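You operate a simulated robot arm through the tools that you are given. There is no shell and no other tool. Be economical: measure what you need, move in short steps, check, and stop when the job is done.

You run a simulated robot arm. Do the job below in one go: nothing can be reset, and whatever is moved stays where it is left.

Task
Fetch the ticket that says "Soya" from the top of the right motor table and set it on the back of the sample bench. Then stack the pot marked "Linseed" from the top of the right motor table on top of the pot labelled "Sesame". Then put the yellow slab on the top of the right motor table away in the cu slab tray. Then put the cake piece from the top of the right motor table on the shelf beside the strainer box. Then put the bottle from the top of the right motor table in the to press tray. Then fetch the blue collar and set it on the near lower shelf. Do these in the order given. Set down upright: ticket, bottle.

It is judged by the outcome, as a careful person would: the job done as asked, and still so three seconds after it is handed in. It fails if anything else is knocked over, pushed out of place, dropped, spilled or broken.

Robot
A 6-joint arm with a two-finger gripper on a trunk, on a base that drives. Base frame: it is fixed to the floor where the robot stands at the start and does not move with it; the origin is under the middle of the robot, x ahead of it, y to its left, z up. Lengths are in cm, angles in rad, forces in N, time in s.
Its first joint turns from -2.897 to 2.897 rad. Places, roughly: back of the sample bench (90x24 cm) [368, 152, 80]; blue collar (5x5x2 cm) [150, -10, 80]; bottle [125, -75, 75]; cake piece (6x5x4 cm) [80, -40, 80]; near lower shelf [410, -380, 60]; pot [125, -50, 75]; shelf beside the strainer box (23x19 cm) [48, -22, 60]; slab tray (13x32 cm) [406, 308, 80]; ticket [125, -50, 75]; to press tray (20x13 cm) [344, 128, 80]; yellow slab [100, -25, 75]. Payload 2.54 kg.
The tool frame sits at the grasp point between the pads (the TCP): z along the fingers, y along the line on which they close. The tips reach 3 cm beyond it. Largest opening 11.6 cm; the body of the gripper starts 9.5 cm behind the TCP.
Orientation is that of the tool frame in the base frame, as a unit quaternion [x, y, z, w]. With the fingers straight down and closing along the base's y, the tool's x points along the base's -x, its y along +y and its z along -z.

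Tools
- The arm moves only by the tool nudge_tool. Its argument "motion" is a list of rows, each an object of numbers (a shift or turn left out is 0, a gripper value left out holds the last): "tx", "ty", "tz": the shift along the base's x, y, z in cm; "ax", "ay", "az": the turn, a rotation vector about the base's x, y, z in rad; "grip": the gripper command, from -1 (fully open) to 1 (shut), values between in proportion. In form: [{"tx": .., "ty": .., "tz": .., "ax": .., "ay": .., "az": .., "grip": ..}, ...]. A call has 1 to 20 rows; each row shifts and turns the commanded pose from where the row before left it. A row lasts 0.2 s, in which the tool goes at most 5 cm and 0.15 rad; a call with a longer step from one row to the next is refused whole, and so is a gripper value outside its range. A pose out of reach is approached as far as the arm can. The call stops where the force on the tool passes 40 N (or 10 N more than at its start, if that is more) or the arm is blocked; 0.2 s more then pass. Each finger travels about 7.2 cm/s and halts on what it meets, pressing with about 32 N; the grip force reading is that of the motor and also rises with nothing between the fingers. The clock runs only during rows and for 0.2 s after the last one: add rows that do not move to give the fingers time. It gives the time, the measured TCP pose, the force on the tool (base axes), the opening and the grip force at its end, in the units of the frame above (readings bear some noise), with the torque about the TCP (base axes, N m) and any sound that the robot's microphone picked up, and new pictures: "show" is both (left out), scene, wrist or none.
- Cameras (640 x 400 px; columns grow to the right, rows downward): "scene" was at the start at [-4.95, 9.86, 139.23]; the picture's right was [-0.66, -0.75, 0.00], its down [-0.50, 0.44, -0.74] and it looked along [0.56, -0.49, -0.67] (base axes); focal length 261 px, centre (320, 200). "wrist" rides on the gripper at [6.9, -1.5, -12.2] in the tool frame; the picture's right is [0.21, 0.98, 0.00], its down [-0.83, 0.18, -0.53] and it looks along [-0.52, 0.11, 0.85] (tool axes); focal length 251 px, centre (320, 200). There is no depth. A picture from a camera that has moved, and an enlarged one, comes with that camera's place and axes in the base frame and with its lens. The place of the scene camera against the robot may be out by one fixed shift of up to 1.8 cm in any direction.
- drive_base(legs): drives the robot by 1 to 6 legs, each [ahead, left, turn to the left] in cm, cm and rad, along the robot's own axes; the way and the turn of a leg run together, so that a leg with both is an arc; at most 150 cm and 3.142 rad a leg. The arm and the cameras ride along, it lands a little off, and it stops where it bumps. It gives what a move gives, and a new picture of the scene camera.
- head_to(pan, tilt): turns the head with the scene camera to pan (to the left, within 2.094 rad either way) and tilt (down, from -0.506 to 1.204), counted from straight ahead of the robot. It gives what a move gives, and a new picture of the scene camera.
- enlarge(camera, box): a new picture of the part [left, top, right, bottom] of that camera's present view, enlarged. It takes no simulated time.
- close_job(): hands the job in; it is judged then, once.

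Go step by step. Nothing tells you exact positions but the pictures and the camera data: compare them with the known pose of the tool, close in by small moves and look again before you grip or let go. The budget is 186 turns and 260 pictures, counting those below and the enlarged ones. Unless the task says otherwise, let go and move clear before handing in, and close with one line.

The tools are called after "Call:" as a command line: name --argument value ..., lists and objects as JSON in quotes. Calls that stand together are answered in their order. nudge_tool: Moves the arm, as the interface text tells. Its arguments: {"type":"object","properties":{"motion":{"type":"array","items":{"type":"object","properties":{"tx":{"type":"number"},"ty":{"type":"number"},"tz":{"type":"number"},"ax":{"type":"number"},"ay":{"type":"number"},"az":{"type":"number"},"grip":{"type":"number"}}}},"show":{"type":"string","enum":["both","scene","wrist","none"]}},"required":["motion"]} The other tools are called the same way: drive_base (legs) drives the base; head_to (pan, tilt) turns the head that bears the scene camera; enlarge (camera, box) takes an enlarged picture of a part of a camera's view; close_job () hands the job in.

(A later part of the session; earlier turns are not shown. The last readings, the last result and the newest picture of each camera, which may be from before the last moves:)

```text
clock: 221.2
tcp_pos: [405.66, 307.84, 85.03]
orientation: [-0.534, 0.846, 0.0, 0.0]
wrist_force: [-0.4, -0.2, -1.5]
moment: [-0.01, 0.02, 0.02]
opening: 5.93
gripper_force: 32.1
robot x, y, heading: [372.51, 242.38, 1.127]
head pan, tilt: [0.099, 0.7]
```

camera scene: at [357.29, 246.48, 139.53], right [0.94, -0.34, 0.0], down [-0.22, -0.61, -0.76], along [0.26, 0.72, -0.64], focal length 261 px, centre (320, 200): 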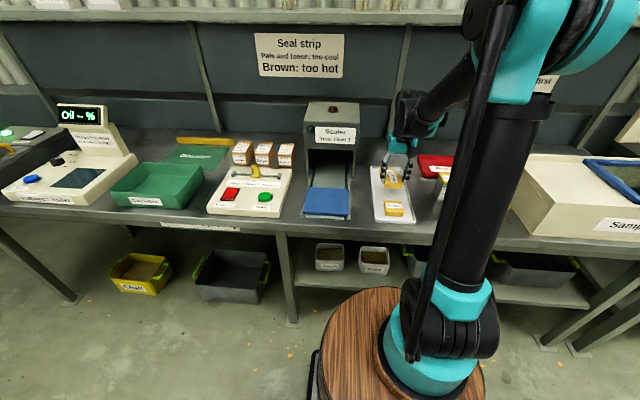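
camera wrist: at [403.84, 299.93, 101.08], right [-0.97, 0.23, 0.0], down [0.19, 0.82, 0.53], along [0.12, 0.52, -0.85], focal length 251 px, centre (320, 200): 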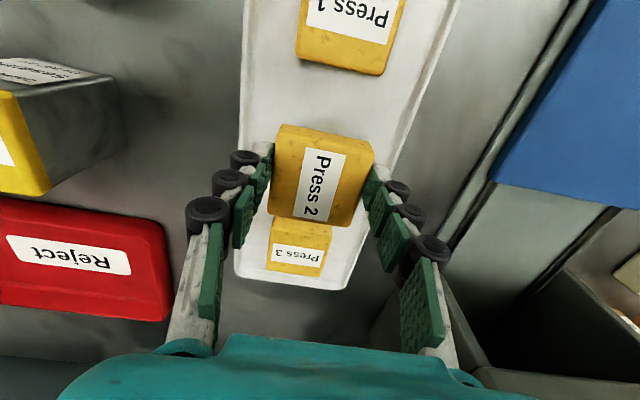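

Call:
nudge_tool --motion '[{"tz": -0.3}, {}]' --show "none"

Call:
nudge_tool --motion '[{"tz": -0.3}, {}]' --show "wrist"

```text
clock: 221.8
tcp_pos: [405.65, 307.77, 84.7]
orientation: [-0.534, 0.845, 0.0, 0.0]
wrist_force: [1.0, 0.1, -1.0]
moment: [0.02, 0.01, 0.0]
opening: 5.91
gripper_force: 32.1
robot x, y, heading: [371.74, 242.38, 1.128]
head pan, tilt: [0.099, 0.7]
```

```text
clock: 222.4
tcp_pos: [405.66, 307.82, 84.4]
orientation: [-0.534, 0.846, 0.0, 0.0]
wrist_force: [3.2, 4.2, 27.2]
moment: [0.13, -0.1, 0.02]
opening: 5.93
gripper_force: 32.2
robot x, y, heading: [372.48, 242.13, 1.12]
head pan, tilt: [0.099, 0.7]
camera wrist: at [403.98, 300.79, 96.6], right [-0.97, 0.23, 0.0], down [0.19, 0.82, 0.54], along [0.12, 0.52, -0.84], focal length 251 px, centre (320, 200)
```

wrist: 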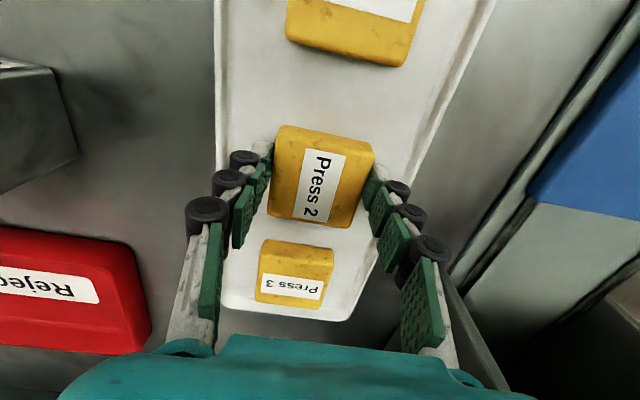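

The slab touches down between Press 1 and Press 3. I'll release and rise.

Call:
nudge_tool --motion '[{"tz": 0.15}, {}, {"grip": -0.1}, {"grip": -0.35}, {"grip": -0.35}, {}, {"tz": 2}, {"tz": 4}, {"tz": 4}, {"tz": 4}, {"tz": 4}, {"tz": 4}, {}]'

```text
clock: 225.2
tcp_pos: [405.78, 307.73, 106.71]
orientation: [-0.534, 0.846, 0.0, 0.0]
wrist_force: [-0.3, -0.8, 0.3]
moment: [0.0, 0.02, 0.01]
opening: 7.85
gripper_force: 0.0
robot x, y, heading: [372.32, 242.25, 1.125]
head pan, tilt: [0.099, 0.7]
camera scene: at [357.29, 246.47, 139.53], right [0.94, -0.34, 0.0], down [-0.22, -0.61, -0.76], along [0.26, 0.72, -0.64], focal length 261 px, centre (320, 200)
camera wrist: at [404.16, 300.71, 118.93], right [-0.97, 0.23, 0.0], down [0.19, 0.82, 0.53], along [0.12, 0.52, -0.85], focal length 251 px, centre (320, 200)
```

scene: 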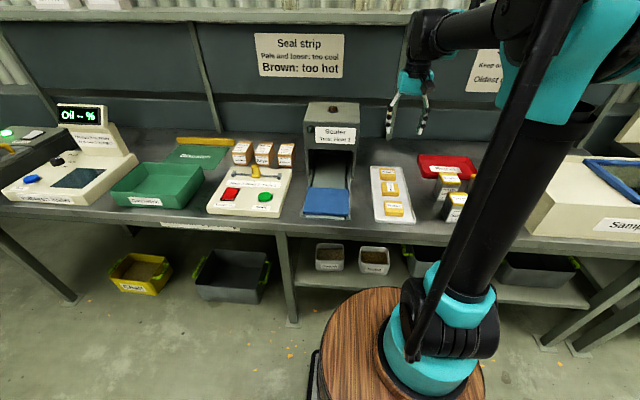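
wrist: 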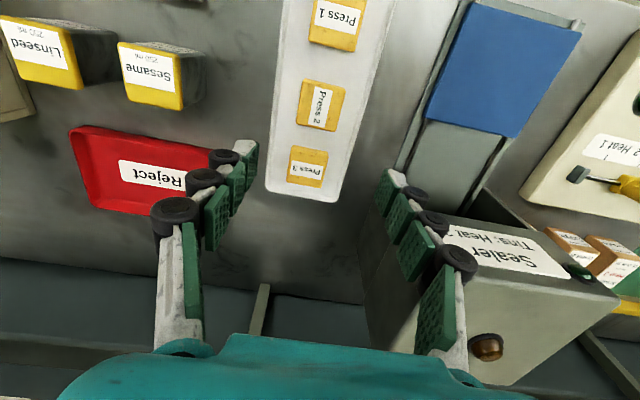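

Press 2 lies neatly in the tray. Now I retrace the route back to the motor table for the cake piece.

Call:
nudge_tool --motion '[{"tx": -3.1, "ty": -3.4}, {"tx": -3.1, "ty": -3.4}, {"tx": -3.1, "ty": -3.4}, {"tx": -3.1, "ty": -3.4}, {"tx": -3.1, "ty": -3.4}, {"tx": -3.1, "ty": -3.4}, {"tx": -2, "ty": -4}, {}]' --show "none"

Call:
drive_base --legs '[[-6, 0, 0], [0, 140, 0], [0, 9, 0], [-115, 0, 0]]'

```text
clock: 227.1
tcp_pos: [385.26, 283.1, 106.59]
orientation: [-0.534, 0.845, 0.0, 0.0]
wrist_force: [0.5, 0.8, -0.5]
moment: [0.0, -0.01, -0.03]
opening: 7.84
gripper_force: 0.1
robot x, y, heading: [372.32, 242.44, 1.128]
head pan, tilt: [0.099, 0.7]
```

```text
clock: 240.7
tcp_pos: [200.32, 234.4, 106.52]
orientation: [-0.552, 0.834, 0.0, 0.0]
wrist_force: [0.0, 0.6, 0.0]
moment: [0.03, 0.04, -0.02]
opening: 7.85
gripper_force: 0.0
robot x, y, heading: [188.75, 193.28, 1.174]
head pan, tilt: [0.099, 0.7]
camera scene: at [173.91, 196.5, 139.53], right [0.96, -0.3, 0.0], down [-0.19, -0.62, -0.76], along [0.23, 0.73, -0.64], focal length 261 px, centre (320, 200)
```

scene: 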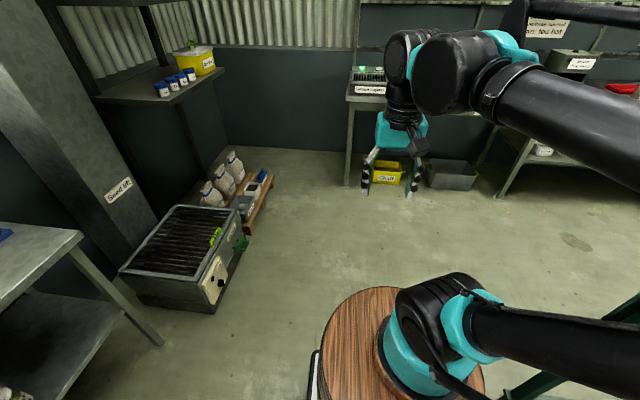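

Call:
drive_base --legs '[[0, 0, 0.28], [-109.6, 16.4, 0], [0, 0, 1.42]]'

Call:
head_to --pan 1.5 --tilt 0.9

```text
clock: 250.7
tcp_pos: [116.25, 95.6, 106.59]
orientation: [0.99, -0.139, 0.0, 0.001]
wrist_force: [-0.1, 1.0, 0.5]
moment: [-0.02, -0.02, -0.02]
opening: 7.82
gripper_force: 0.1
robot x, y, heading: [158.27, 89.63, 2.865]
head pan, tilt: [0.099, 0.7]
camera scene: at [158.26, 73.6, 139.53], right [0.18, 0.98, 0.0], down [0.63, -0.12, -0.76], along [-0.75, 0.14, -0.64], focal length 261 px, centre (320, 200)
```

scene: 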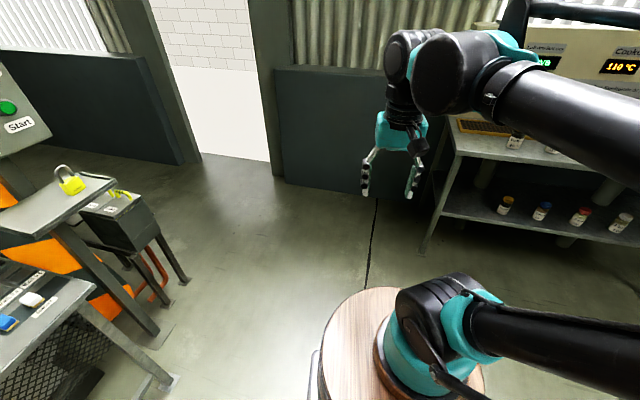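

```text
clock: 252.3
tcp_pos: [116.22, 95.52, 106.59]
orientation: [0.99, -0.138, 0.0, -0.001]
wrist_force: [0.3, -0.2, -0.2]
moment: [-0.03, -0.01, 0.01]
opening: 7.83
gripper_force: 0.0
robot x, y, heading: [158.43, 89.58, 2.863]
head pan, tilt: [1.499, 0.901]
camera scene: at [164.01, 65.0, 137.91], right [-0.94, 0.34, 0.0], down [0.27, 0.74, -0.62], along [-0.21, -0.58, -0.78], focal length 261 px, centre (320, 200)
```

scene: 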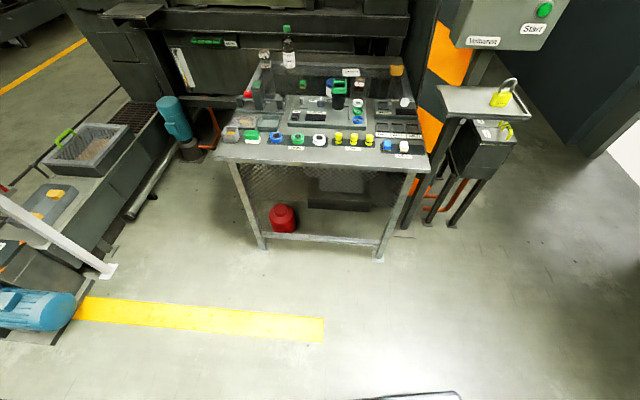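

Call:
drive_base --legs '[[2, 50, 0]]'

Call:
nudge_tool --motion '[{"tx": 1, "ty": -4.5, "az": 0.12}, {"tx": 1, "ty": -4.5, "az": 0.12}, {"tx": 1.5, "ty": -4.5, "az": 0.12}, {"tx": 1.5, "ty": -4.5, "az": 0.12}, {"tx": 2, "ty": -4.5, "az": 0.12}, {"tx": 2, "ty": -4.5, "az": 0.12}, {"tx": 2, "ty": -4.5, "az": 0.12}, {"tx": 1.5, "ty": -4.5, "az": 0.12}, {"tx": 0, "ty": -4.5, "az": 0.12}, {"tx": -1, "ty": -4.5, "az": 0.12}, {"tx": -2, "ty": -4.5}, {"tx": -2.5, "ty": -4, "tz": -1}, {}]'

```text
clock: 255.2
tcp_pos: [100.86, 48.9, 106.5]
orientation: [0.991, -0.137, 0.0, 0.0]
wrist_force: [-0.1, 0.9, 0.0]
moment: [0.0, 0.03, -0.01]
opening: 7.83
gripper_force: 0.1
robot x, y, heading: [143.06, 43.16, 2.866]
head pan, tilt: [1.499, 0.901]
camera scene: at [148.74, 18.58, 137.91], right [-0.94, 0.34, 0.0], down [0.27, 0.74, -0.62], along [-0.21, -0.58, -0.78], focal length 261 px, centre (320, 200)
```

scene: 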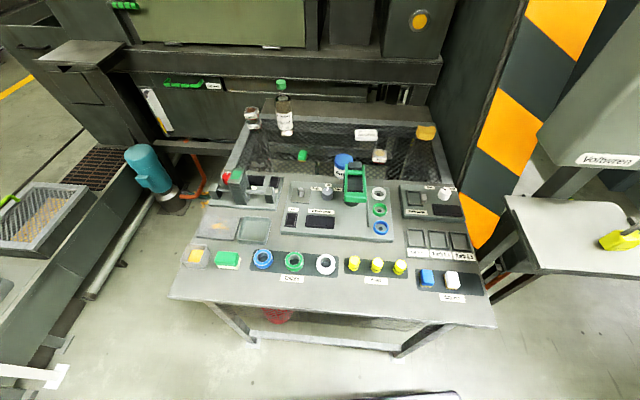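

```text
clock: 257.9
tcp_pos: [107.76, -4.75, 105.63]
orientation: [0.895, 0.446, 0.0, 0.0]
wrist_force: [0.9, -0.3, -0.4]
moment: [0.0, 0.02, 0.0]
opening: 7.82
gripper_force: 0.0
robot x, y, heading: [143.25, 42.75, 2.859]
head pan, tilt: [1.499, 0.901]
camera scene: at [148.74, 18.58, 137.91], right [-0.94, 0.34, 0.0], down [0.27, 0.74, -0.62], along [-0.21, -0.58, -0.78], focal length 261 px, centre (320, 200)
camera wrist: at [110.7, 1.49, 117.81], right [0.91, -0.42, 0.0], down [-0.35, -0.77, 0.53], along [-0.22, -0.49, -0.85], focal length 251 px, centre (320, 200)
```

scene: 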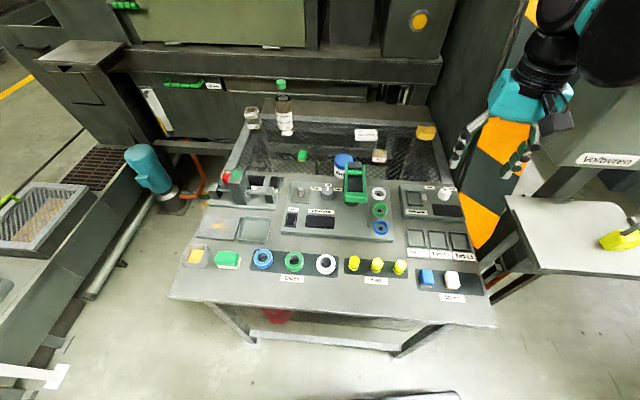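
wrist: 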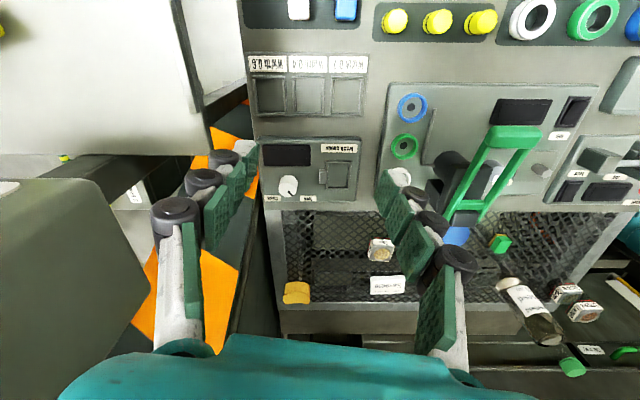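

The gripper is rather near the control box; I'll move away from it and deeper over the table.

Call:
nudge_tool --motion '[{"tx": 3, "ty": -3.5}, {"ty": -4.5}, {"tx": -2.5, "ty": -4}, {"tx": -3, "ty": -3.5}, {"tx": -3, "ty": -3.5}, {"tz": -4}, {"tz": -2}, {}]'

```text
clock: 259.8
tcp_pos: [102.25, -23.61, 99.52]
orientation: [0.895, 0.446, -0.001, 0.001]
wrist_force: [-0.6, -0.5, -0.1]
moment: [-0.02, -0.01, 0.02]
opening: 7.82
gripper_force: 0.1
robot x, y, heading: [143.0, 42.91, 2.868]
head pan, tilt: [1.499, 0.901]
camera scene: at [148.74, 18.56, 137.91], right [-0.94, 0.34, 0.0], down [0.27, 0.74, -0.62], along [-0.21, -0.58, -0.78], focal length 261 px, centre (320, 200)
camera wrist: at [105.17, -17.32, 111.82], right [0.91, -0.42, 0.0], down [-0.35, -0.77, 0.53], along [-0.22, -0.49, -0.85], focal length 251 px, centre (320, 200)
```

scene: 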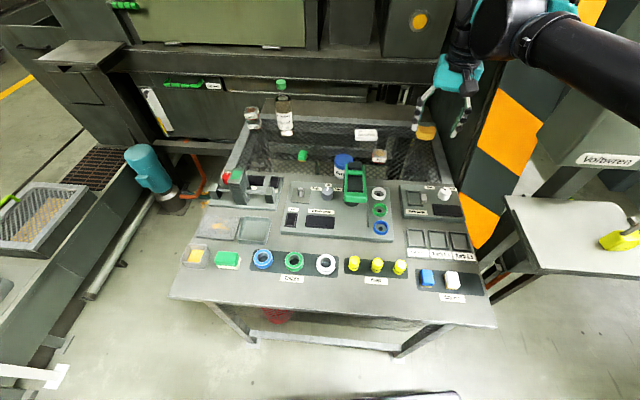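
wrist: 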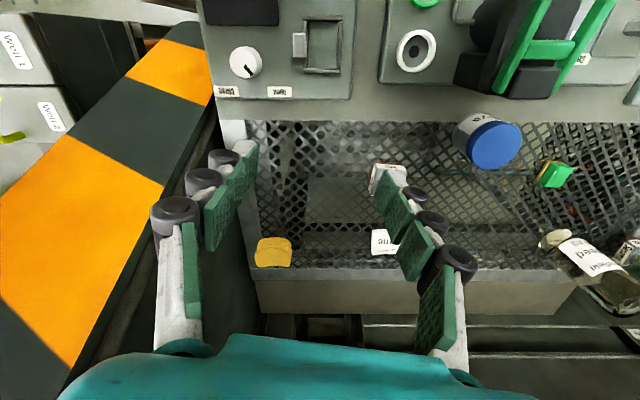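

The cake is at about (84.2,-43), some 103 cm away. I'll edge 3 cm nearer, align the fingers with the cake, and tilt the tool outward to gain reach.

Call:
drive_base --legs '[[0, 3, 0]]'

Call:
nudge_tool --motion '[{"az": 0.11, "grip": -0.6}, {"az": 0.11}, {"ax": -0.1275, "ay": 0.058, "tz": -1}, {"ax": -0.1275, "ay": 0.058, "tz": -1}, {"ax": -0.1275, "ay": 0.058, "tz": -1}, {}]'

```text
clock: 260.6
tcp_pos: [101.59, -26.7, 99.6]
orientation: [0.895, 0.446, 0.0, 0.001]
wrist_force: [-0.2, -0.8, 0.1]
moment: [-0.04, 0.01, -0.02]
opening: 7.84
gripper_force: 0.1
robot x, y, heading: [142.08, 39.81, 2.863]
head pan, tilt: [1.499, 0.901]
camera scene: at [147.94, 15.69, 137.91], right [-0.94, 0.34, 0.0], down [0.27, 0.74, -0.62], along [-0.21, -0.58, -0.78], focal length 261 px, centre (320, 200)
```

scene: 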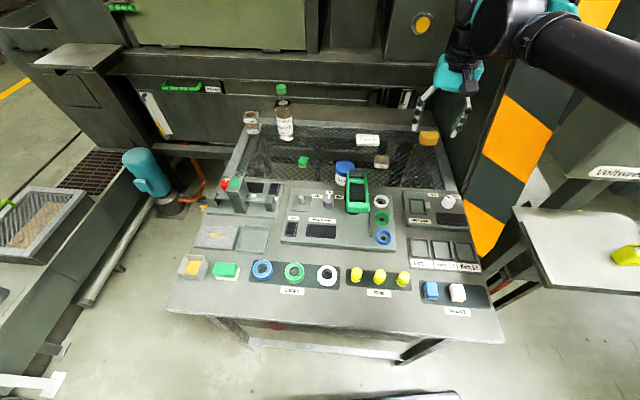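

```text
clock: 262.0
tcp_pos: [101.43, -26.61, 96.61]
orientation: [0.822, 0.53, -0.177, 0.113]
wrist_force: [-0.1, 0.0, 0.7]
moment: [0.01, -0.04, 0.0]
opening: 9.29
gripper_force: 0.1
robot x, y, heading: [142.55, 39.83, 2.86]
head pan, tilt: [1.499, 0.901]
camera scene: at [147.94, 15.69, 137.91], right [-0.94, 0.34, 0.0], down [0.27, 0.74, -0.62], along [-0.21, -0.58, -0.78], focal length 261 px, centre (320, 200)
camera wrist: at [104.72, -15.85, 104.93], right [0.97, -0.23, -0.09], down [-0.05, -0.56, 0.83], along [-0.24, -0.8, -0.56], focal length 251 px, centre (320, 200)
```

scene: 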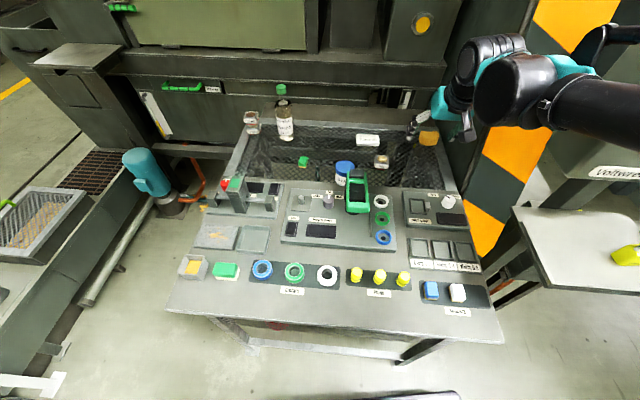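
wrist: 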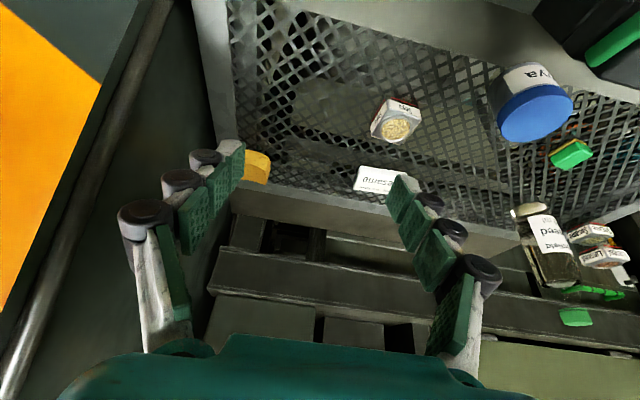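

Call:
nudge_tool --motion '[{"tx": -2.9, "ty": -2.3, "tz": -1.1}, {"tx": -2.9, "ty": -2.3, "tz": -1.1}, {"tx": -2.9, "ty": -2.3, "tz": -1.1}, {"tx": -2.9, "ty": -2.3, "tz": -1.1}, {"tx": -2.8, "ty": -2.2, "tz": -1.1}, {}]'

```text
clock: 263.4
tcp_pos: [86.94, -37.87, 90.93]
orientation: [0.823, 0.529, -0.175, 0.112]
wrist_force: [0.0, -0.4, 0.4]
moment: [-0.03, -0.05, -0.02]
opening: 9.29
gripper_force: 0.2
robot x, y, heading: [142.08, 40.12, 2.87]
head pan, tilt: [1.499, 0.901]
camera scene: at [147.95, 15.69, 137.91], right [-0.94, 0.34, 0.0], down [0.27, 0.74, -0.62], along [-0.21, -0.58, -0.78], focal length 261 px, centre (320, 200)
camera wrist: at [90.21, -27.09, 99.22], right [0.97, -0.23, -0.09], down [-0.06, -0.56, 0.82], along [-0.24, -0.8, -0.56], focal length 251 px, centre (320, 200)
```

scene: 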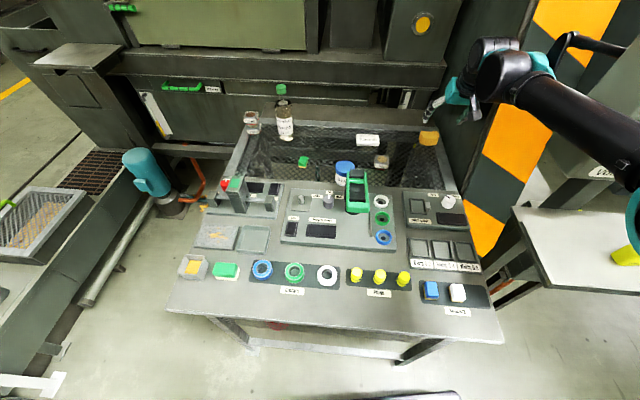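
wrist: 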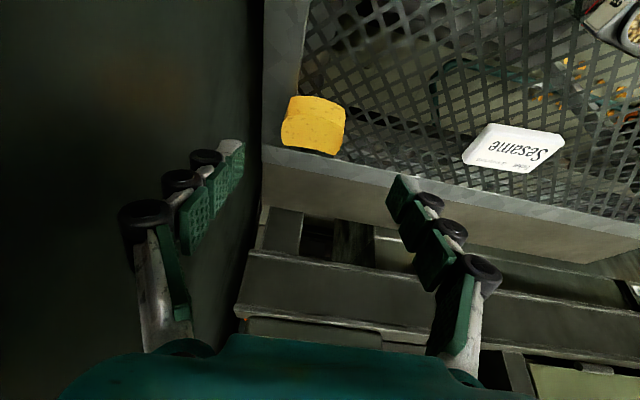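

Call:
enlarge --camera "wrist" --box '[240, 70, 400, 170]'

```text
4.00 times, centred on (320, 120) of wrist
camera zoom: at [90.21, -27.09, 99.22], right [0.97, -0.23, -0.09], down [-0.06, -0.56, 0.82], along [-0.24, -0.8, -0.56], focal length 1006 px, centre (320, 520)
```

zoom: 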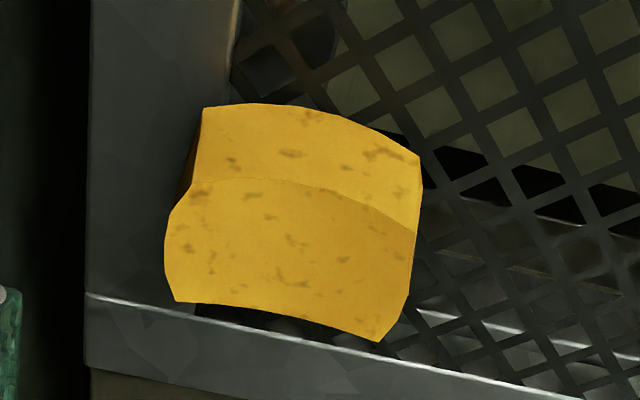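

The cake is a curved block centred near (83.6,-44), about 5.8 cm wide along the table. I'll narrow the opening and go in along the tilted tool axis.

Call:
nudge_tool --motion '[{"tx": -1.1, "ty": -1.1, "grip": -0.3}, {"tx": -0.65, "ty": -1.4, "tz": -3.45}, {"tx": -0.65, "ty": -1.4, "tz": -3.45}, {}]' --show "wrist"

Call:
enlarge --camera "wrist" --box '[200, 70, 440, 220]'

```text
clock: 264.4
tcp_pos: [84.65, -41.97, 84.3]
orientation: [0.822, 0.53, -0.176, 0.112]
wrist_force: [-0.4, 0.5, 0.1]
moment: [-0.02, -0.02, -0.01]
opening: 7.55
gripper_force: 0.2
robot x, y, heading: [142.03, 40.09, 2.869]
head pan, tilt: [1.499, 0.901]
camera wrist: at [87.89, -31.21, 92.62], right [0.97, -0.23, -0.09], down [-0.06, -0.56, 0.82], along [-0.24, -0.8, -0.56], focal length 251 px, centre (320, 200)
```

wrist: 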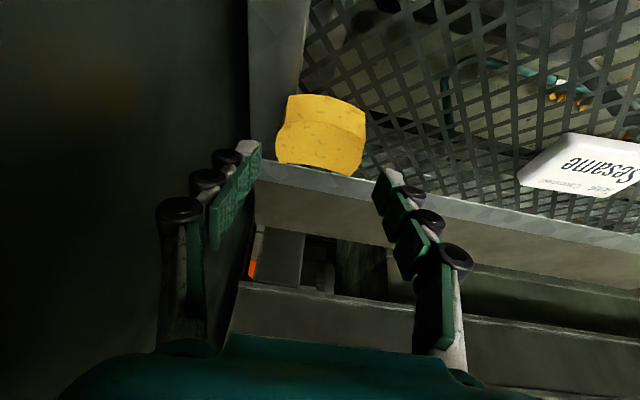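

```text
2.67 times, centred on (320, 145) of wrist
camera zoom: at [87.89, -31.21, 92.62], right [0.97, -0.23, -0.09], down [-0.06, -0.56, 0.82], along [-0.24, -0.8, -0.56], focal length 670 px, centre (320, 347)
```

zoom: 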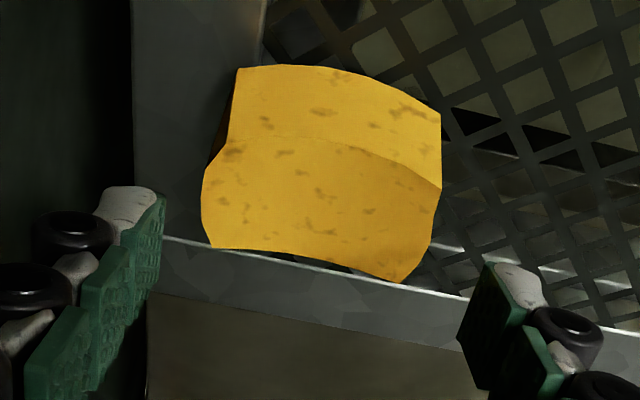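

Call:
nudge_tool --motion '[{"tx": -0.4, "ty": -0.7, "tz": -2}, {"tx": -0.4, "ty": -0.7, "tz": -2}, {}, {"grip": 0.1}, {"grip": 1}, {"grip": 1}, {"grip": 1}]' --show "wrist"

```text
clock: 266.0
tcp_pos: [83.81, -43.38, 80.18]
orientation: [0.822, 0.53, -0.175, 0.112]
wrist_force: [-0.3, 0.4, 0.9]
moment: [-0.03, 0.03, -0.04]
opening: 5.76
gripper_force: 32.3
robot x, y, heading: [142.19, 40.47, 2.863]
head pan, tilt: [1.499, 0.901]
camera wrist: at [87.06, -32.55, 88.59], right [0.97, -0.23, -0.09], down [-0.06, -0.56, 0.82], along [-0.24, -0.8, -0.56], focal length 251 px, centre (320, 200)
```

wrist: 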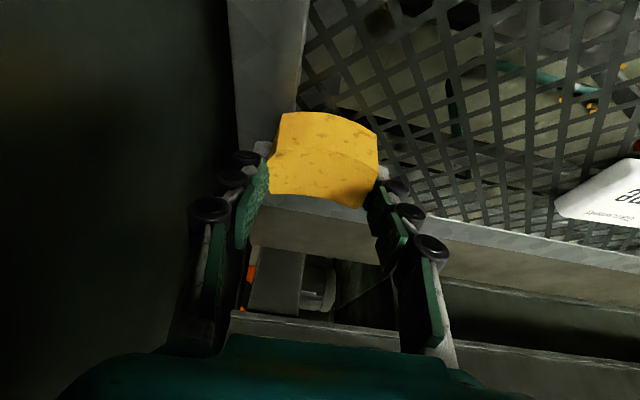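

Gripped. I'll back out along the same line and level the tool.

Call:
nudge_tool --motion '[{"tz": 1.5, "tx": 0.2, "ty": 0.4}, {"tx": 0.65, "ty": 1.4, "tz": 3.45}, {"tx": 0.65, "ty": 1.4, "tz": 3.45}, {"tx": 0.9, "ty": 1.8, "tz": 3.2}, {"tx": 2.9, "ty": 2.3, "tz": 2}, {"tx": 2.9, "ty": 2.3, "tz": 2}, {"tx": 2.9, "ty": 2.3, "tz": 1.1}, {"tx": 2.9, "ty": 2.3, "tz": 1.1}, {"tx": 2.9, "ty": 2.3, "tz": 1.1}, {"ax": 0.1275, "ay": -0.058}, {"ax": 0.1275, "ay": -0.058}, {"ax": 0.1275, "ay": -0.058}, {}]'

```text
clock: 268.8
tcp_pos: [100.76, -26.67, 99.23]
orientation: [0.84, 0.542, 0.0, -0.001]
wrist_force: [0.1, -0.6, -1.2]
moment: [0.01, -0.02, -0.04]
opening: 5.75
gripper_force: 32.0
robot x, y, heading: [142.05, 40.38, 2.867]
head pan, tilt: [1.499, 0.901]
camera scene: at [147.95, 15.7, 137.91], right [-0.94, 0.34, 0.0], down [0.27, 0.74, -0.62], along [-0.21, -0.58, -0.78], focal length 261 px, centre (320, 200)
camera wrist: at [102.18, -19.83, 111.4], right [0.98, -0.21, 0.0], down [-0.18, -0.83, 0.53], along [-0.11, -0.52, -0.85], focal length 251 px, centre (320, 200)
```

scene: 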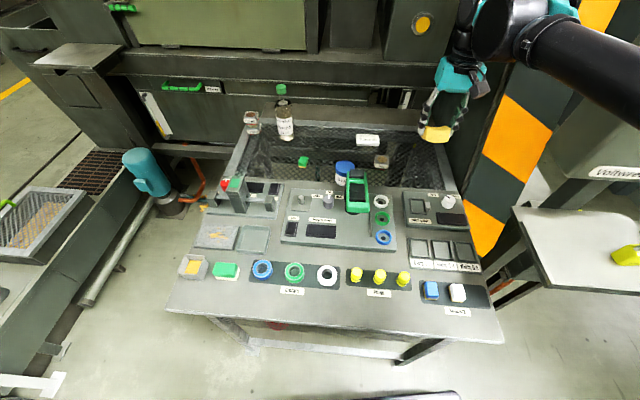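
wrist: 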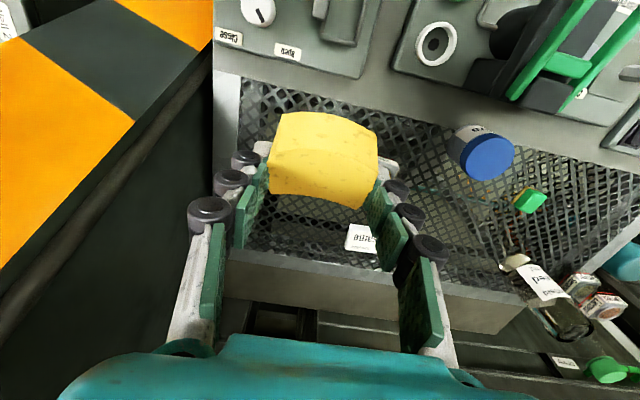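

The cake is held. I'll swing back past the control box and tuck in front of the robot.

Call:
nudge_tool --motion '[{"tx": 3, "ty": 3.5, "tz": 1.5}, {"tx": 3, "ty": 3.5, "tz": 1.5}, {"tx": 3, "ty": 3.5, "tz": 1.5}, {"tx": 2, "ty": 4.4}, {"tx": 1, "ty": 4.6}, {"tx": 0.5, "ty": 4.6}, {"tx": 0, "ty": 4.7}, {"tx": 0, "ty": 4.7, "az": -0.12}, {"tx": -2, "ty": 4.4, "az": -0.12}, {"tx": -2, "ty": 4.4, "az": -0.12}, {"tx": -2, "ty": 4.4, "az": -0.12}, {"tx": -2, "ty": 4.4, "az": -0.12}, {"tx": -2, "ty": 4.4, "az": -0.12}, {"tx": -2, "ty": 4.4, "az": -0.12}, {"tx": -1, "ty": 4.4, "az": -0.12}, {"ty": 4.4, "az": -0.12}, {}]' --show "wrist"

```text
clock: 272.4
tcp_pos: [100.29, 42.07, 103.53]
orientation: [1.0, 0.031, -0.002, 0.0]
wrist_force: [-0.2, -0.2, -1.2]
moment: [0.01, 0.0, 0.03]
opening: 5.75
gripper_force: 31.9
robot x, y, heading: [142.08, 40.16, 2.864]
head pan, tilt: [1.499, 0.901]
camera wrist: at [107.07, 43.96, 115.74], right [0.28, -0.96, 0.0], down [-0.81, -0.23, 0.53], along [-0.51, -0.15, -0.85], focal length 251 px, centre (320, 200)
```

wrist: 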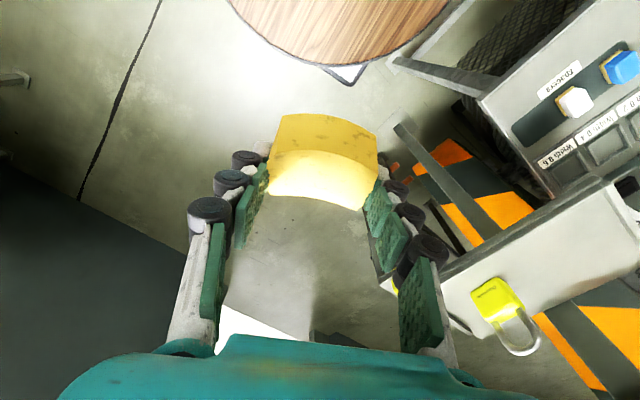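

Now I drive toward the shelf near the starting place, keeping that side on my left.

Call:
drive_base --legs '[[0, -45, 0], [0, 0, 0.277], [95, 0, 0]]'

Call:
head_to --pan 1.5 --tilt 0.8

```text
clock: 280.5
tcp_pos: [21.18, 75.21, 103.45]
orientation: [0.986, 0.167, -0.001, 0.0]
wrist_force: [0.2, 0.7, -0.8]
moment: [-0.03, 0.04, 0.02]
opening: 5.77
gripper_force: 31.9
robot x, y, heading: [61.95, 84.47, 3.139]
head pan, tilt: [1.499, 0.901]
camera scene: at [74.31, 62.39, 137.91], right [-1.0, 0.07, 0.0], down [0.06, 0.78, -0.62], along [-0.05, -0.62, -0.78], focal length 261 px, centre (320, 200)
```

scene: 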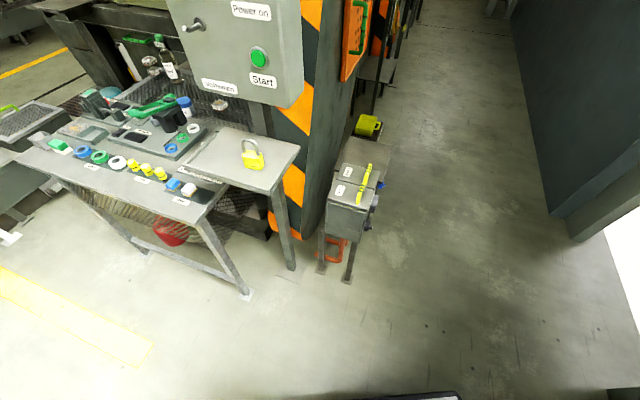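

```text
clock: 281.2
tcp_pos: [21.23, 75.19, 103.42]
orientation: [0.986, 0.167, -0.002, 0.001]
wrist_force: [0.7, -0.5, -0.9]
moment: [-0.02, 0.0, 0.0]
opening: 5.74
gripper_force: 32.5
robot x, y, heading: [62.17, 84.66, 3.134]
head pan, tilt: [1.499, 0.799]
camera scene: at [74.27, 61.88, 138.7], right [-1.0, 0.07, 0.0], down [0.05, 0.72, -0.7], along [-0.05, -0.69, -0.72], focal length 261 px, centre (320, 200)
```

scene: 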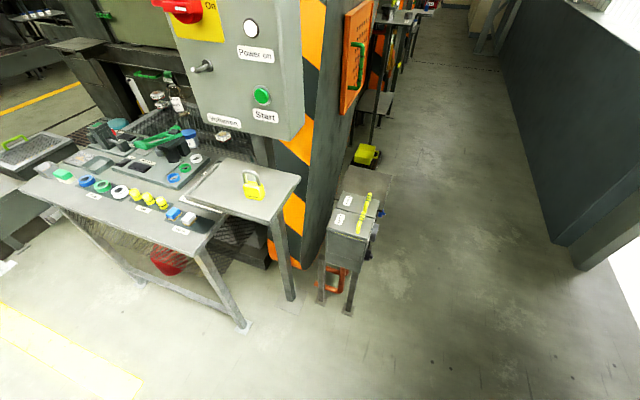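

Call:
enlarge --camera "scene" --box '[300, 150, 428, 230]'

```text
5.00 times, centred on (364, 190) of scene
camera zoom: at [74.27, 61.88, 138.7], right [-1.0, 0.07, 0.0], down [0.05, 0.72, -0.7], along [-0.05, -0.69, -0.72], focal length 1306 px, centre (100, 250)
```

zoom: 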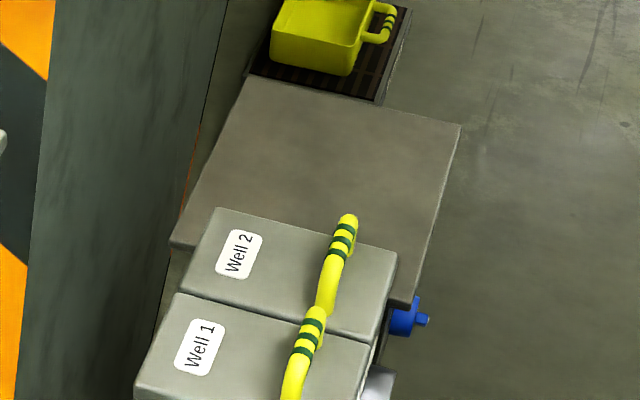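

The shelf is the flat plate behind the "Well" strainer boxes, centred near (48,-21). I'll drive round to its open side.

Call:
drive_base --legs '[[57, 0, 0], [0, 40, 0]]'

Call:
nudge_tool --motion '[{"tx": 2, "ty": -4.3, "az": 0.12}, {"tx": 2.5, "ty": -4.2, "az": 0.12}, {"tx": 2.5, "ty": -4.2, "az": 0.12}, {"tx": 3, "ty": -3.9, "az": 0.12}, {"tx": 3.2, "ty": -3.8, "az": 0.12}, {"tx": 3.5, "ty": -3.5, "az": 0.12}, {"tx": 4, "ty": -2.8, "az": 0.12}, {"tx": 4.2, "ty": -2.5, "az": 0.12}, {"tx": 4.5, "ty": -2, "az": 0.12}, {"tx": 4.5, "ty": -2, "az": 0.12}, {"tx": 4.5, "ty": -2, "az": 0.12}, {"tx": 4.5, "ty": -2, "az": 0.12}, {"tx": 4.5, "ty": -2, "az": 0.12}, {"tx": 4.5, "ty": -2, "az": 0.12}, {"tx": 4.5, "ty": -2, "az": 0.12}, {}]'

```text
clock: 283.7
tcp_pos: [-18.92, 74.95, 103.46]
orientation: [0.987, 0.163, 0.0, -0.001]
wrist_force: [0.4, -0.2, -0.1]
moment: [-0.01, 0.02, 0.02]
opening: 5.76
gripper_force: 32.2
robot x, y, heading: [22.28, 83.85, 3.137]
head pan, tilt: [1.499, 0.799]
stopped in leg 1: the robot was blocked; the commanded pose is now the measured one
camera scene: at [34.13, 61.19, 138.7], right [-1.0, 0.08, 0.0], down [0.06, 0.71, -0.7], along [-0.06, -0.69, -0.72], focal length 261 px, centre (320, 200)
```

scene: 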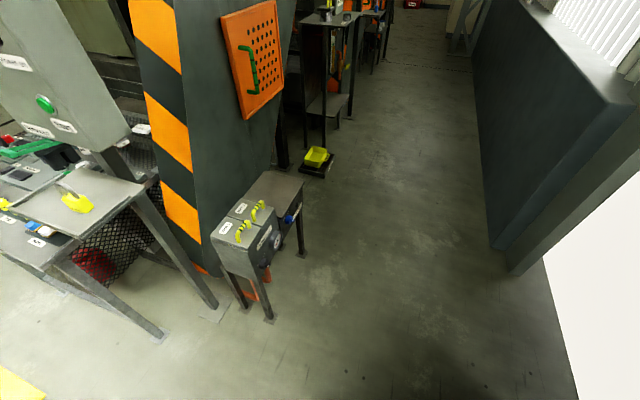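

```text
clock: 287.1
tcp_pos: [37.61, 31.58, 103.39]
orientation: [0.485, 0.875, -0.001, 0.0]
wrist_force: [0.0, 0.5, -0.4]
moment: [-0.02, 0.0, -0.02]
opening: 5.76
gripper_force: 32.1
robot x, y, heading: [22.11, 83.69, 3.128]
head pan, tilt: [1.499, 0.799]
camera scene: at [34.14, 61.18, 138.7], right [-1.0, 0.08, 0.0], down [0.06, 0.71, -0.7], along [-0.06, -0.69, -0.72], focal length 261 px, centre (320, 200)
camera wrist: at [32.67, 36.56, 115.7], right [0.71, 0.7, 0.0], down [0.59, -0.6, 0.54], along [0.37, -0.38, -0.84], focal length 251 px, centre (320, 200)
```

scene: 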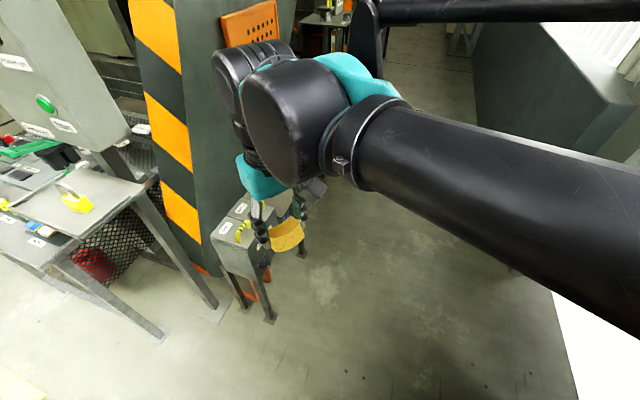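
wrist: 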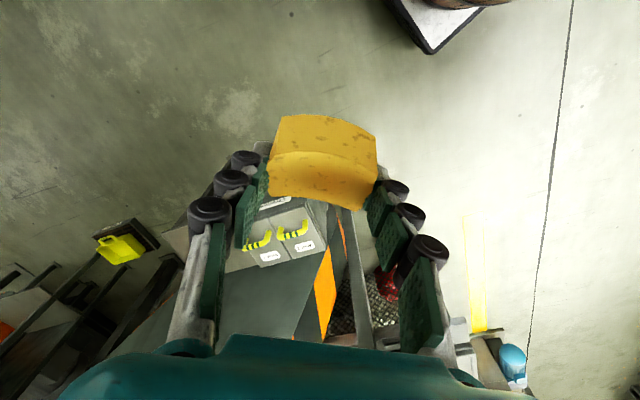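

The low wall stopped the forward leg; this is far enough. I'll slide left toward the shelf.

Call:
drive_base --legs '[[0, 34, 0]]'

Call:
enlarge --camera "wrist" --box '[0, 0, 640, 400]'

```text
clock: 289.3
tcp_pos: [37.21, -3.23, 103.4]
orientation: [0.485, 0.875, -0.002, 0.001]
wrist_force: [-0.1, 0.9, -1.5]
moment: [-0.02, 0.0, 0.05]
opening: 5.77
gripper_force: 32.6
robot x, y, heading: [22.12, 49.0, 3.132]
head pan, tilt: [1.499, 0.799]
camera scene: at [33.76, 26.3, 138.7], right [-1.0, 0.08, 0.0], down [0.06, 0.71, -0.7], along [-0.06, -0.69, -0.72], focal length 261 px, centre (320, 200)
```

scene: 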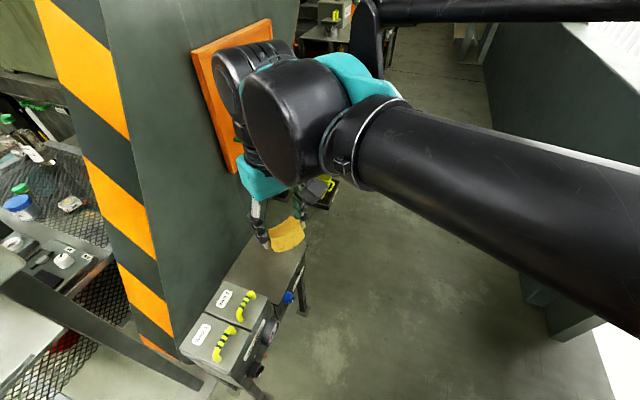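

```text
1.00 times, centred on (320, 200) of wrist (not enlarged: the box is as wide or as high as the picture)
camera zoom: at [32.26, 1.69, 115.7], right [0.71, 0.7, 0.0], down [0.59, -0.6, 0.54], along [0.37, -0.38, -0.84], focal length 251 px, centre (320, 200)
```

zoom: 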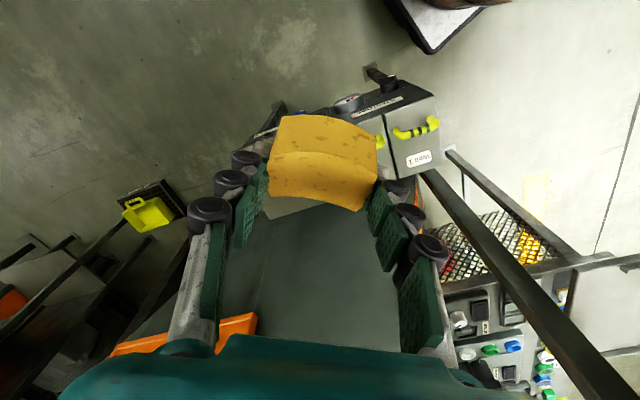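

I'll move over the plate, lower, and restore the tilt so the cake will sit level.

Call:
nudge_tool --motion '[{"tx": 2.5, "ty": -4.2}, {"tx": 2.5, "ty": -4.2}, {"tx": 2.5, "ty": -4.2}, {"tx": 2.5, "ty": -4.2}, {"tz": -4}, {"tz": -4}, {"tz": -4}, {"tz": -4, "ax": -0.119, "ay": -0.074}, {"ax": -0.119, "ay": -0.074, "tz": -3}, {"ax": -0.119, "ay": -0.074}, {}]'

```text
clock: 291.7
tcp_pos: [47.38, -20.2, 84.64]
orientation: [0.474, 0.855, -0.104, 0.184]
wrist_force: [-0.6, 0.8, -0.6]
moment: [0.01, -0.02, 0.04]
opening: 5.74
gripper_force: 32.6
robot x, y, heading: [22.27, 48.95, 3.132]
head pan, tilt: [1.499, 0.799]
camera scene: at [33.76, 26.3, 138.7], right [-1.0, 0.08, 0.0], down [0.06, 0.71, -0.7], along [-0.06, -0.69, -0.72], focal length 261 px, centre (320, 200)
camera wrist: at [40.03, -11.5, 93.02], right [0.72, 0.68, -0.09], down [0.44, -0.36, 0.83], along [0.53, -0.64, -0.56], focal length 251 px, centre (320, 200)
```

scene: 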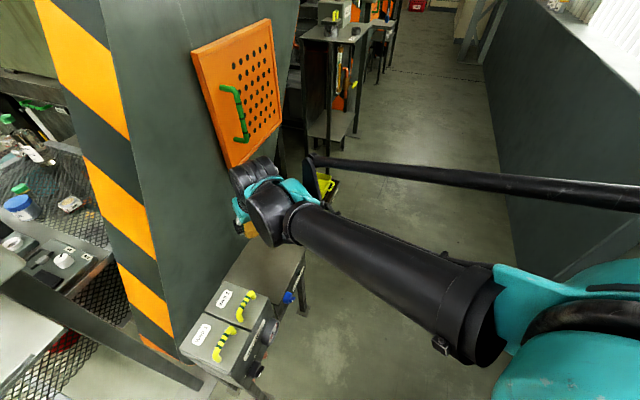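
wrist: 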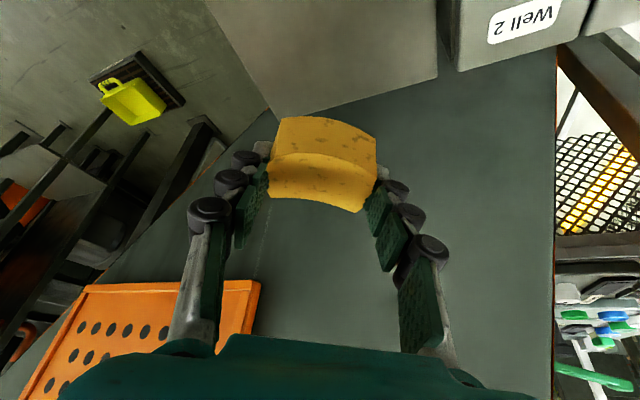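

The plate's centre works out to about (47,-22.7). I'll aim slightly away from the box and the wall and go down in stages.

Call:
nudge_tool --motion '[{"tx": -1, "ty": -1.9, "tz": -2}, {"tx": -0.9, "ty": -1.9, "tz": -2}, {"tz": -3}, {"tz": -3}, {}]'

```text
clock: 292.9
tcp_pos: [45.41, -24.0, 74.44]
orientation: [0.474, 0.855, -0.103, 0.183]
wrist_force: [0.0, -1.2, 0.0]
moment: [0.01, -0.01, 0.01]
opening: 5.79
gripper_force: 31.3
robot x, y, heading: [21.83, 49.02, 3.133]
head pan, tilt: [1.499, 0.799]
camera scene: at [33.76, 26.29, 138.7], right [-1.0, 0.08, 0.0], down [0.06, 0.71, -0.7], along [-0.06, -0.69, -0.72], focal length 261 px, centre (320, 200)
camera wrist: at [38.11, -15.32, 82.86], right [0.72, 0.68, -0.09], down [0.44, -0.36, 0.82], along [0.53, -0.64, -0.56], focal length 251 px, centre (320, 200)
```

scene: 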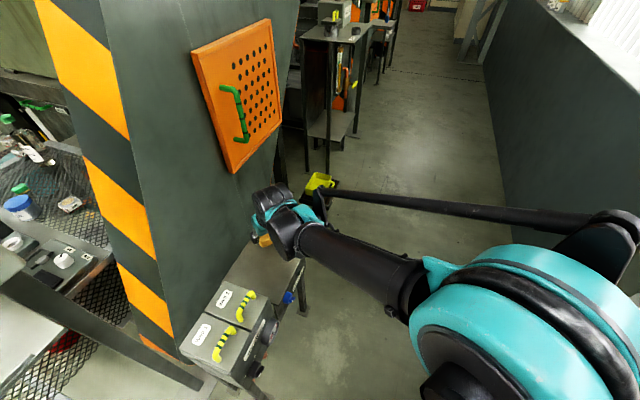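
wrist: 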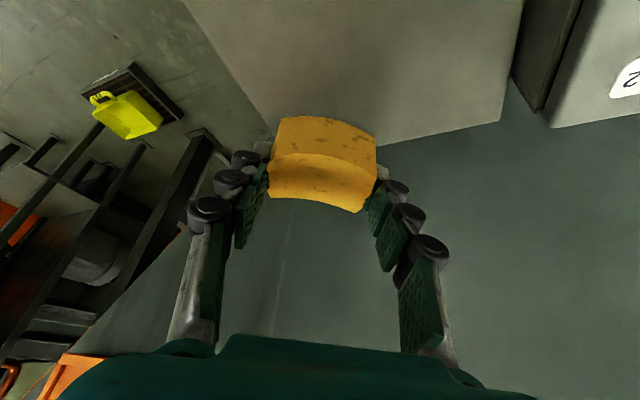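

Call:
nudge_tool --motion '[{"tz": -3}, {"tz": -3}, {}]' --show "wrist"

Call:
enlarge --camera "scene" --box '[220, 180, 348, 260]'

```text
clock: 293.7
tcp_pos: [45.57, -23.87, 68.01]
orientation: [0.474, 0.855, -0.102, 0.182]
wrist_force: [-0.3, 0.0, -1.4]
moment: [-0.04, -0.02, 0.02]
opening: 5.77
gripper_force: 32.2
robot x, y, heading: [21.51, 48.98, 3.13]
head pan, tilt: [1.499, 0.799]
camera wrist: at [38.16, -15.26, 76.51], right [0.72, 0.68, -0.09], down [0.44, -0.36, 0.82], along [0.53, -0.64, -0.56], focal length 251 px, centre (320, 200)
```

wrist: 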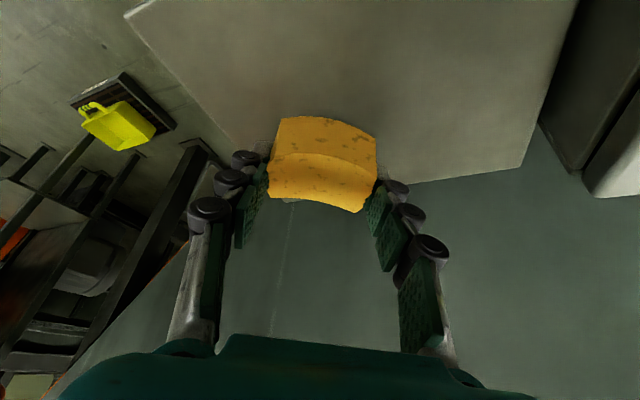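

```text
5.00 times, centred on (284, 220) of scene
camera zoom: at [33.76, 26.29, 138.7], right [-1.0, 0.08, 0.0], down [0.06, 0.71, -0.7], along [-0.06, -0.69, -0.72], focal length 1306 px, centre (500, 100)
```

zoom: 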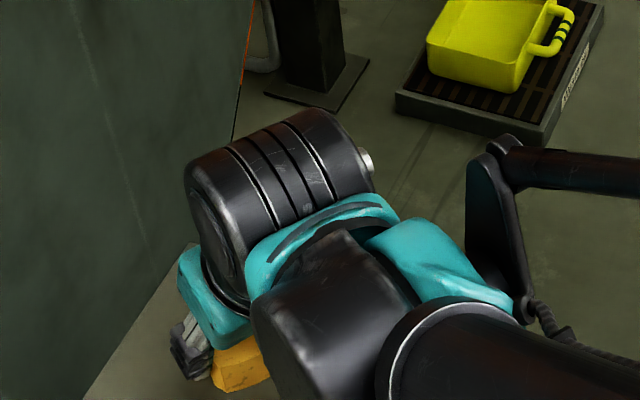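

Call:
nudge_tool --motion '[{"tz": -1.5}, {"tz": -1}, {}]' --show "none"

Call:
nudge_tool --motion '[{"tz": -0.5}, {}]' --show "none"

Call:
nudge_tool --motion '[{"tz": -0.4}, {}]' --show "wrist"

```text
clock: 294.5
tcp_pos: [45.36, -23.87, 65.85]
orientation: [0.474, 0.855, -0.102, 0.182]
wrist_force: [0.0, 0.6, -0.5]
moment: [0.04, 0.02, 0.01]
opening: 5.8
gripper_force: 32.2
robot x, y, heading: [21.46, 49.12, 3.13]
head pan, tilt: [1.499, 0.799]
```

```text
clock: 295.1
tcp_pos: [45.33, -23.94, 65.37]
orientation: [0.474, 0.855, -0.102, 0.183]
wrist_force: [0.9, 0.1, -0.7]
moment: [0.01, 0.01, 0.01]
opening: 5.76
gripper_force: 31.8
robot x, y, heading: [21.47, 48.89, 3.13]
head pan, tilt: [1.499, 0.799]
```

```text
clock: 295.7
tcp_pos: [45.4, -23.92, 65.02]
orientation: [0.474, 0.855, -0.103, 0.183]
wrist_force: [-1.0, -0.3, -1.1]
moment: [-0.02, -0.02, -0.01]
opening: 5.77
gripper_force: 31.9
robot x, y, heading: [22.0, 49.36, 3.127]
head pan, tilt: [1.499, 0.799]
camera wrist: at [38.09, -15.21, 73.33], right [0.72, 0.68, -0.09], down [0.44, -0.36, 0.82], along [0.53, -0.64, -0.56], focal length 251 px, centre (320, 200)
```

wrist: 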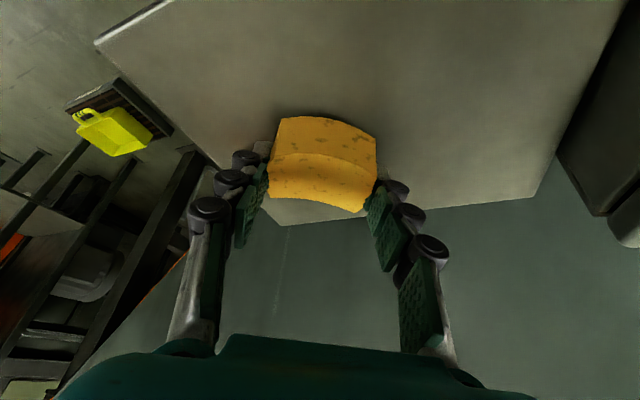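

Call:
nudge_tool --motion '[{"tz": -0.4}, {}]' --show "none"

Call:
nudge_tool --motion '[{"tz": -0.4}, {}]' --show "none"

Call:
nudge_tool --motion '[{"tz": -0.3}, {}]' --show "none"

```text
clock: 296.3
tcp_pos: [45.36, -23.9, 64.51]
orientation: [0.474, 0.855, -0.102, 0.183]
wrist_force: [0.3, -0.4, -0.5]
moment: [0.01, -0.01, 0.02]
opening: 5.77
gripper_force: 32.1
robot x, y, heading: [21.74, 48.65, 3.129]
head pan, tilt: [1.499, 0.799]
```

```text
clock: 296.9
tcp_pos: [45.38, -23.85, 64.13]
orientation: [0.474, 0.855, -0.102, 0.183]
wrist_force: [-0.9, -1.0, 0.6]
moment: [-0.01, 0.01, -0.02]
opening: 5.74
gripper_force: 31.9
robot x, y, heading: [21.86, 49.21, 3.131]
head pan, tilt: [1.499, 0.799]
```

```text
clock: 297.5
tcp_pos: [45.23, -23.97, 64.03]
orientation: [0.474, 0.855, -0.103, 0.184]
wrist_force: [0.9, 1.8, 25.1]
moment: [0.1, -0.12, 0.01]
opening: 5.73
gripper_force: 32.1
robot x, y, heading: [21.53, 49.21, 3.131]
head pan, tilt: [1.499, 0.799]
```

Contact. I'll release and back out along the tool axis.

Call:
nudge_tool --motion '[{"tz": 0.1}, {}, {"grip": 0}, {"grip": -0.3}, {"grip": -0.3}, {}, {"tx": -0.43, "ty": 0.7, "tz": 1.8}, {"tx": -0.87, "ty": 1.4, "tz": 3.6}, {"tx": -0.87, "ty": 1.4, "tz": 3.6}, {"tz": 4}, {"tz": 4}, {}]'

```text
clock: 300.1
tcp_pos: [43.56, -20.57, 81.01]
orientation: [0.474, 0.855, -0.103, 0.183]
wrist_force: [0.1, 0.2, 0.6]
moment: [0.0, 0.0, -0.02]
opening: 7.54
gripper_force: 0.0
robot x, y, heading: [21.83, 49.32, 3.133]
head pan, tilt: [1.499, 0.799]
camera scene: at [33.76, 26.3, 138.7], right [-1.0, 0.08, 0.0], down [0.06, 0.71, -0.7], along [-0.06, -0.69, -0.72], focal length 261 px, centre (320, 200)
camera wrist: at [36.31, -11.84, 89.42], right [0.72, 0.68, -0.09], down [0.44, -0.36, 0.82], along [0.53, -0.64, -0.56], focal length 251 px, centre (320, 200)
```

scene: 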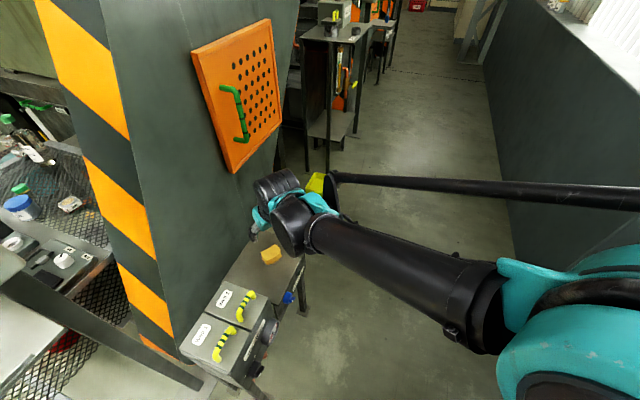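
wrist: 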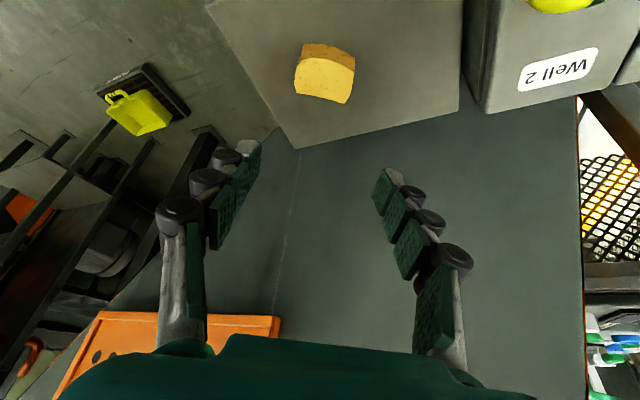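

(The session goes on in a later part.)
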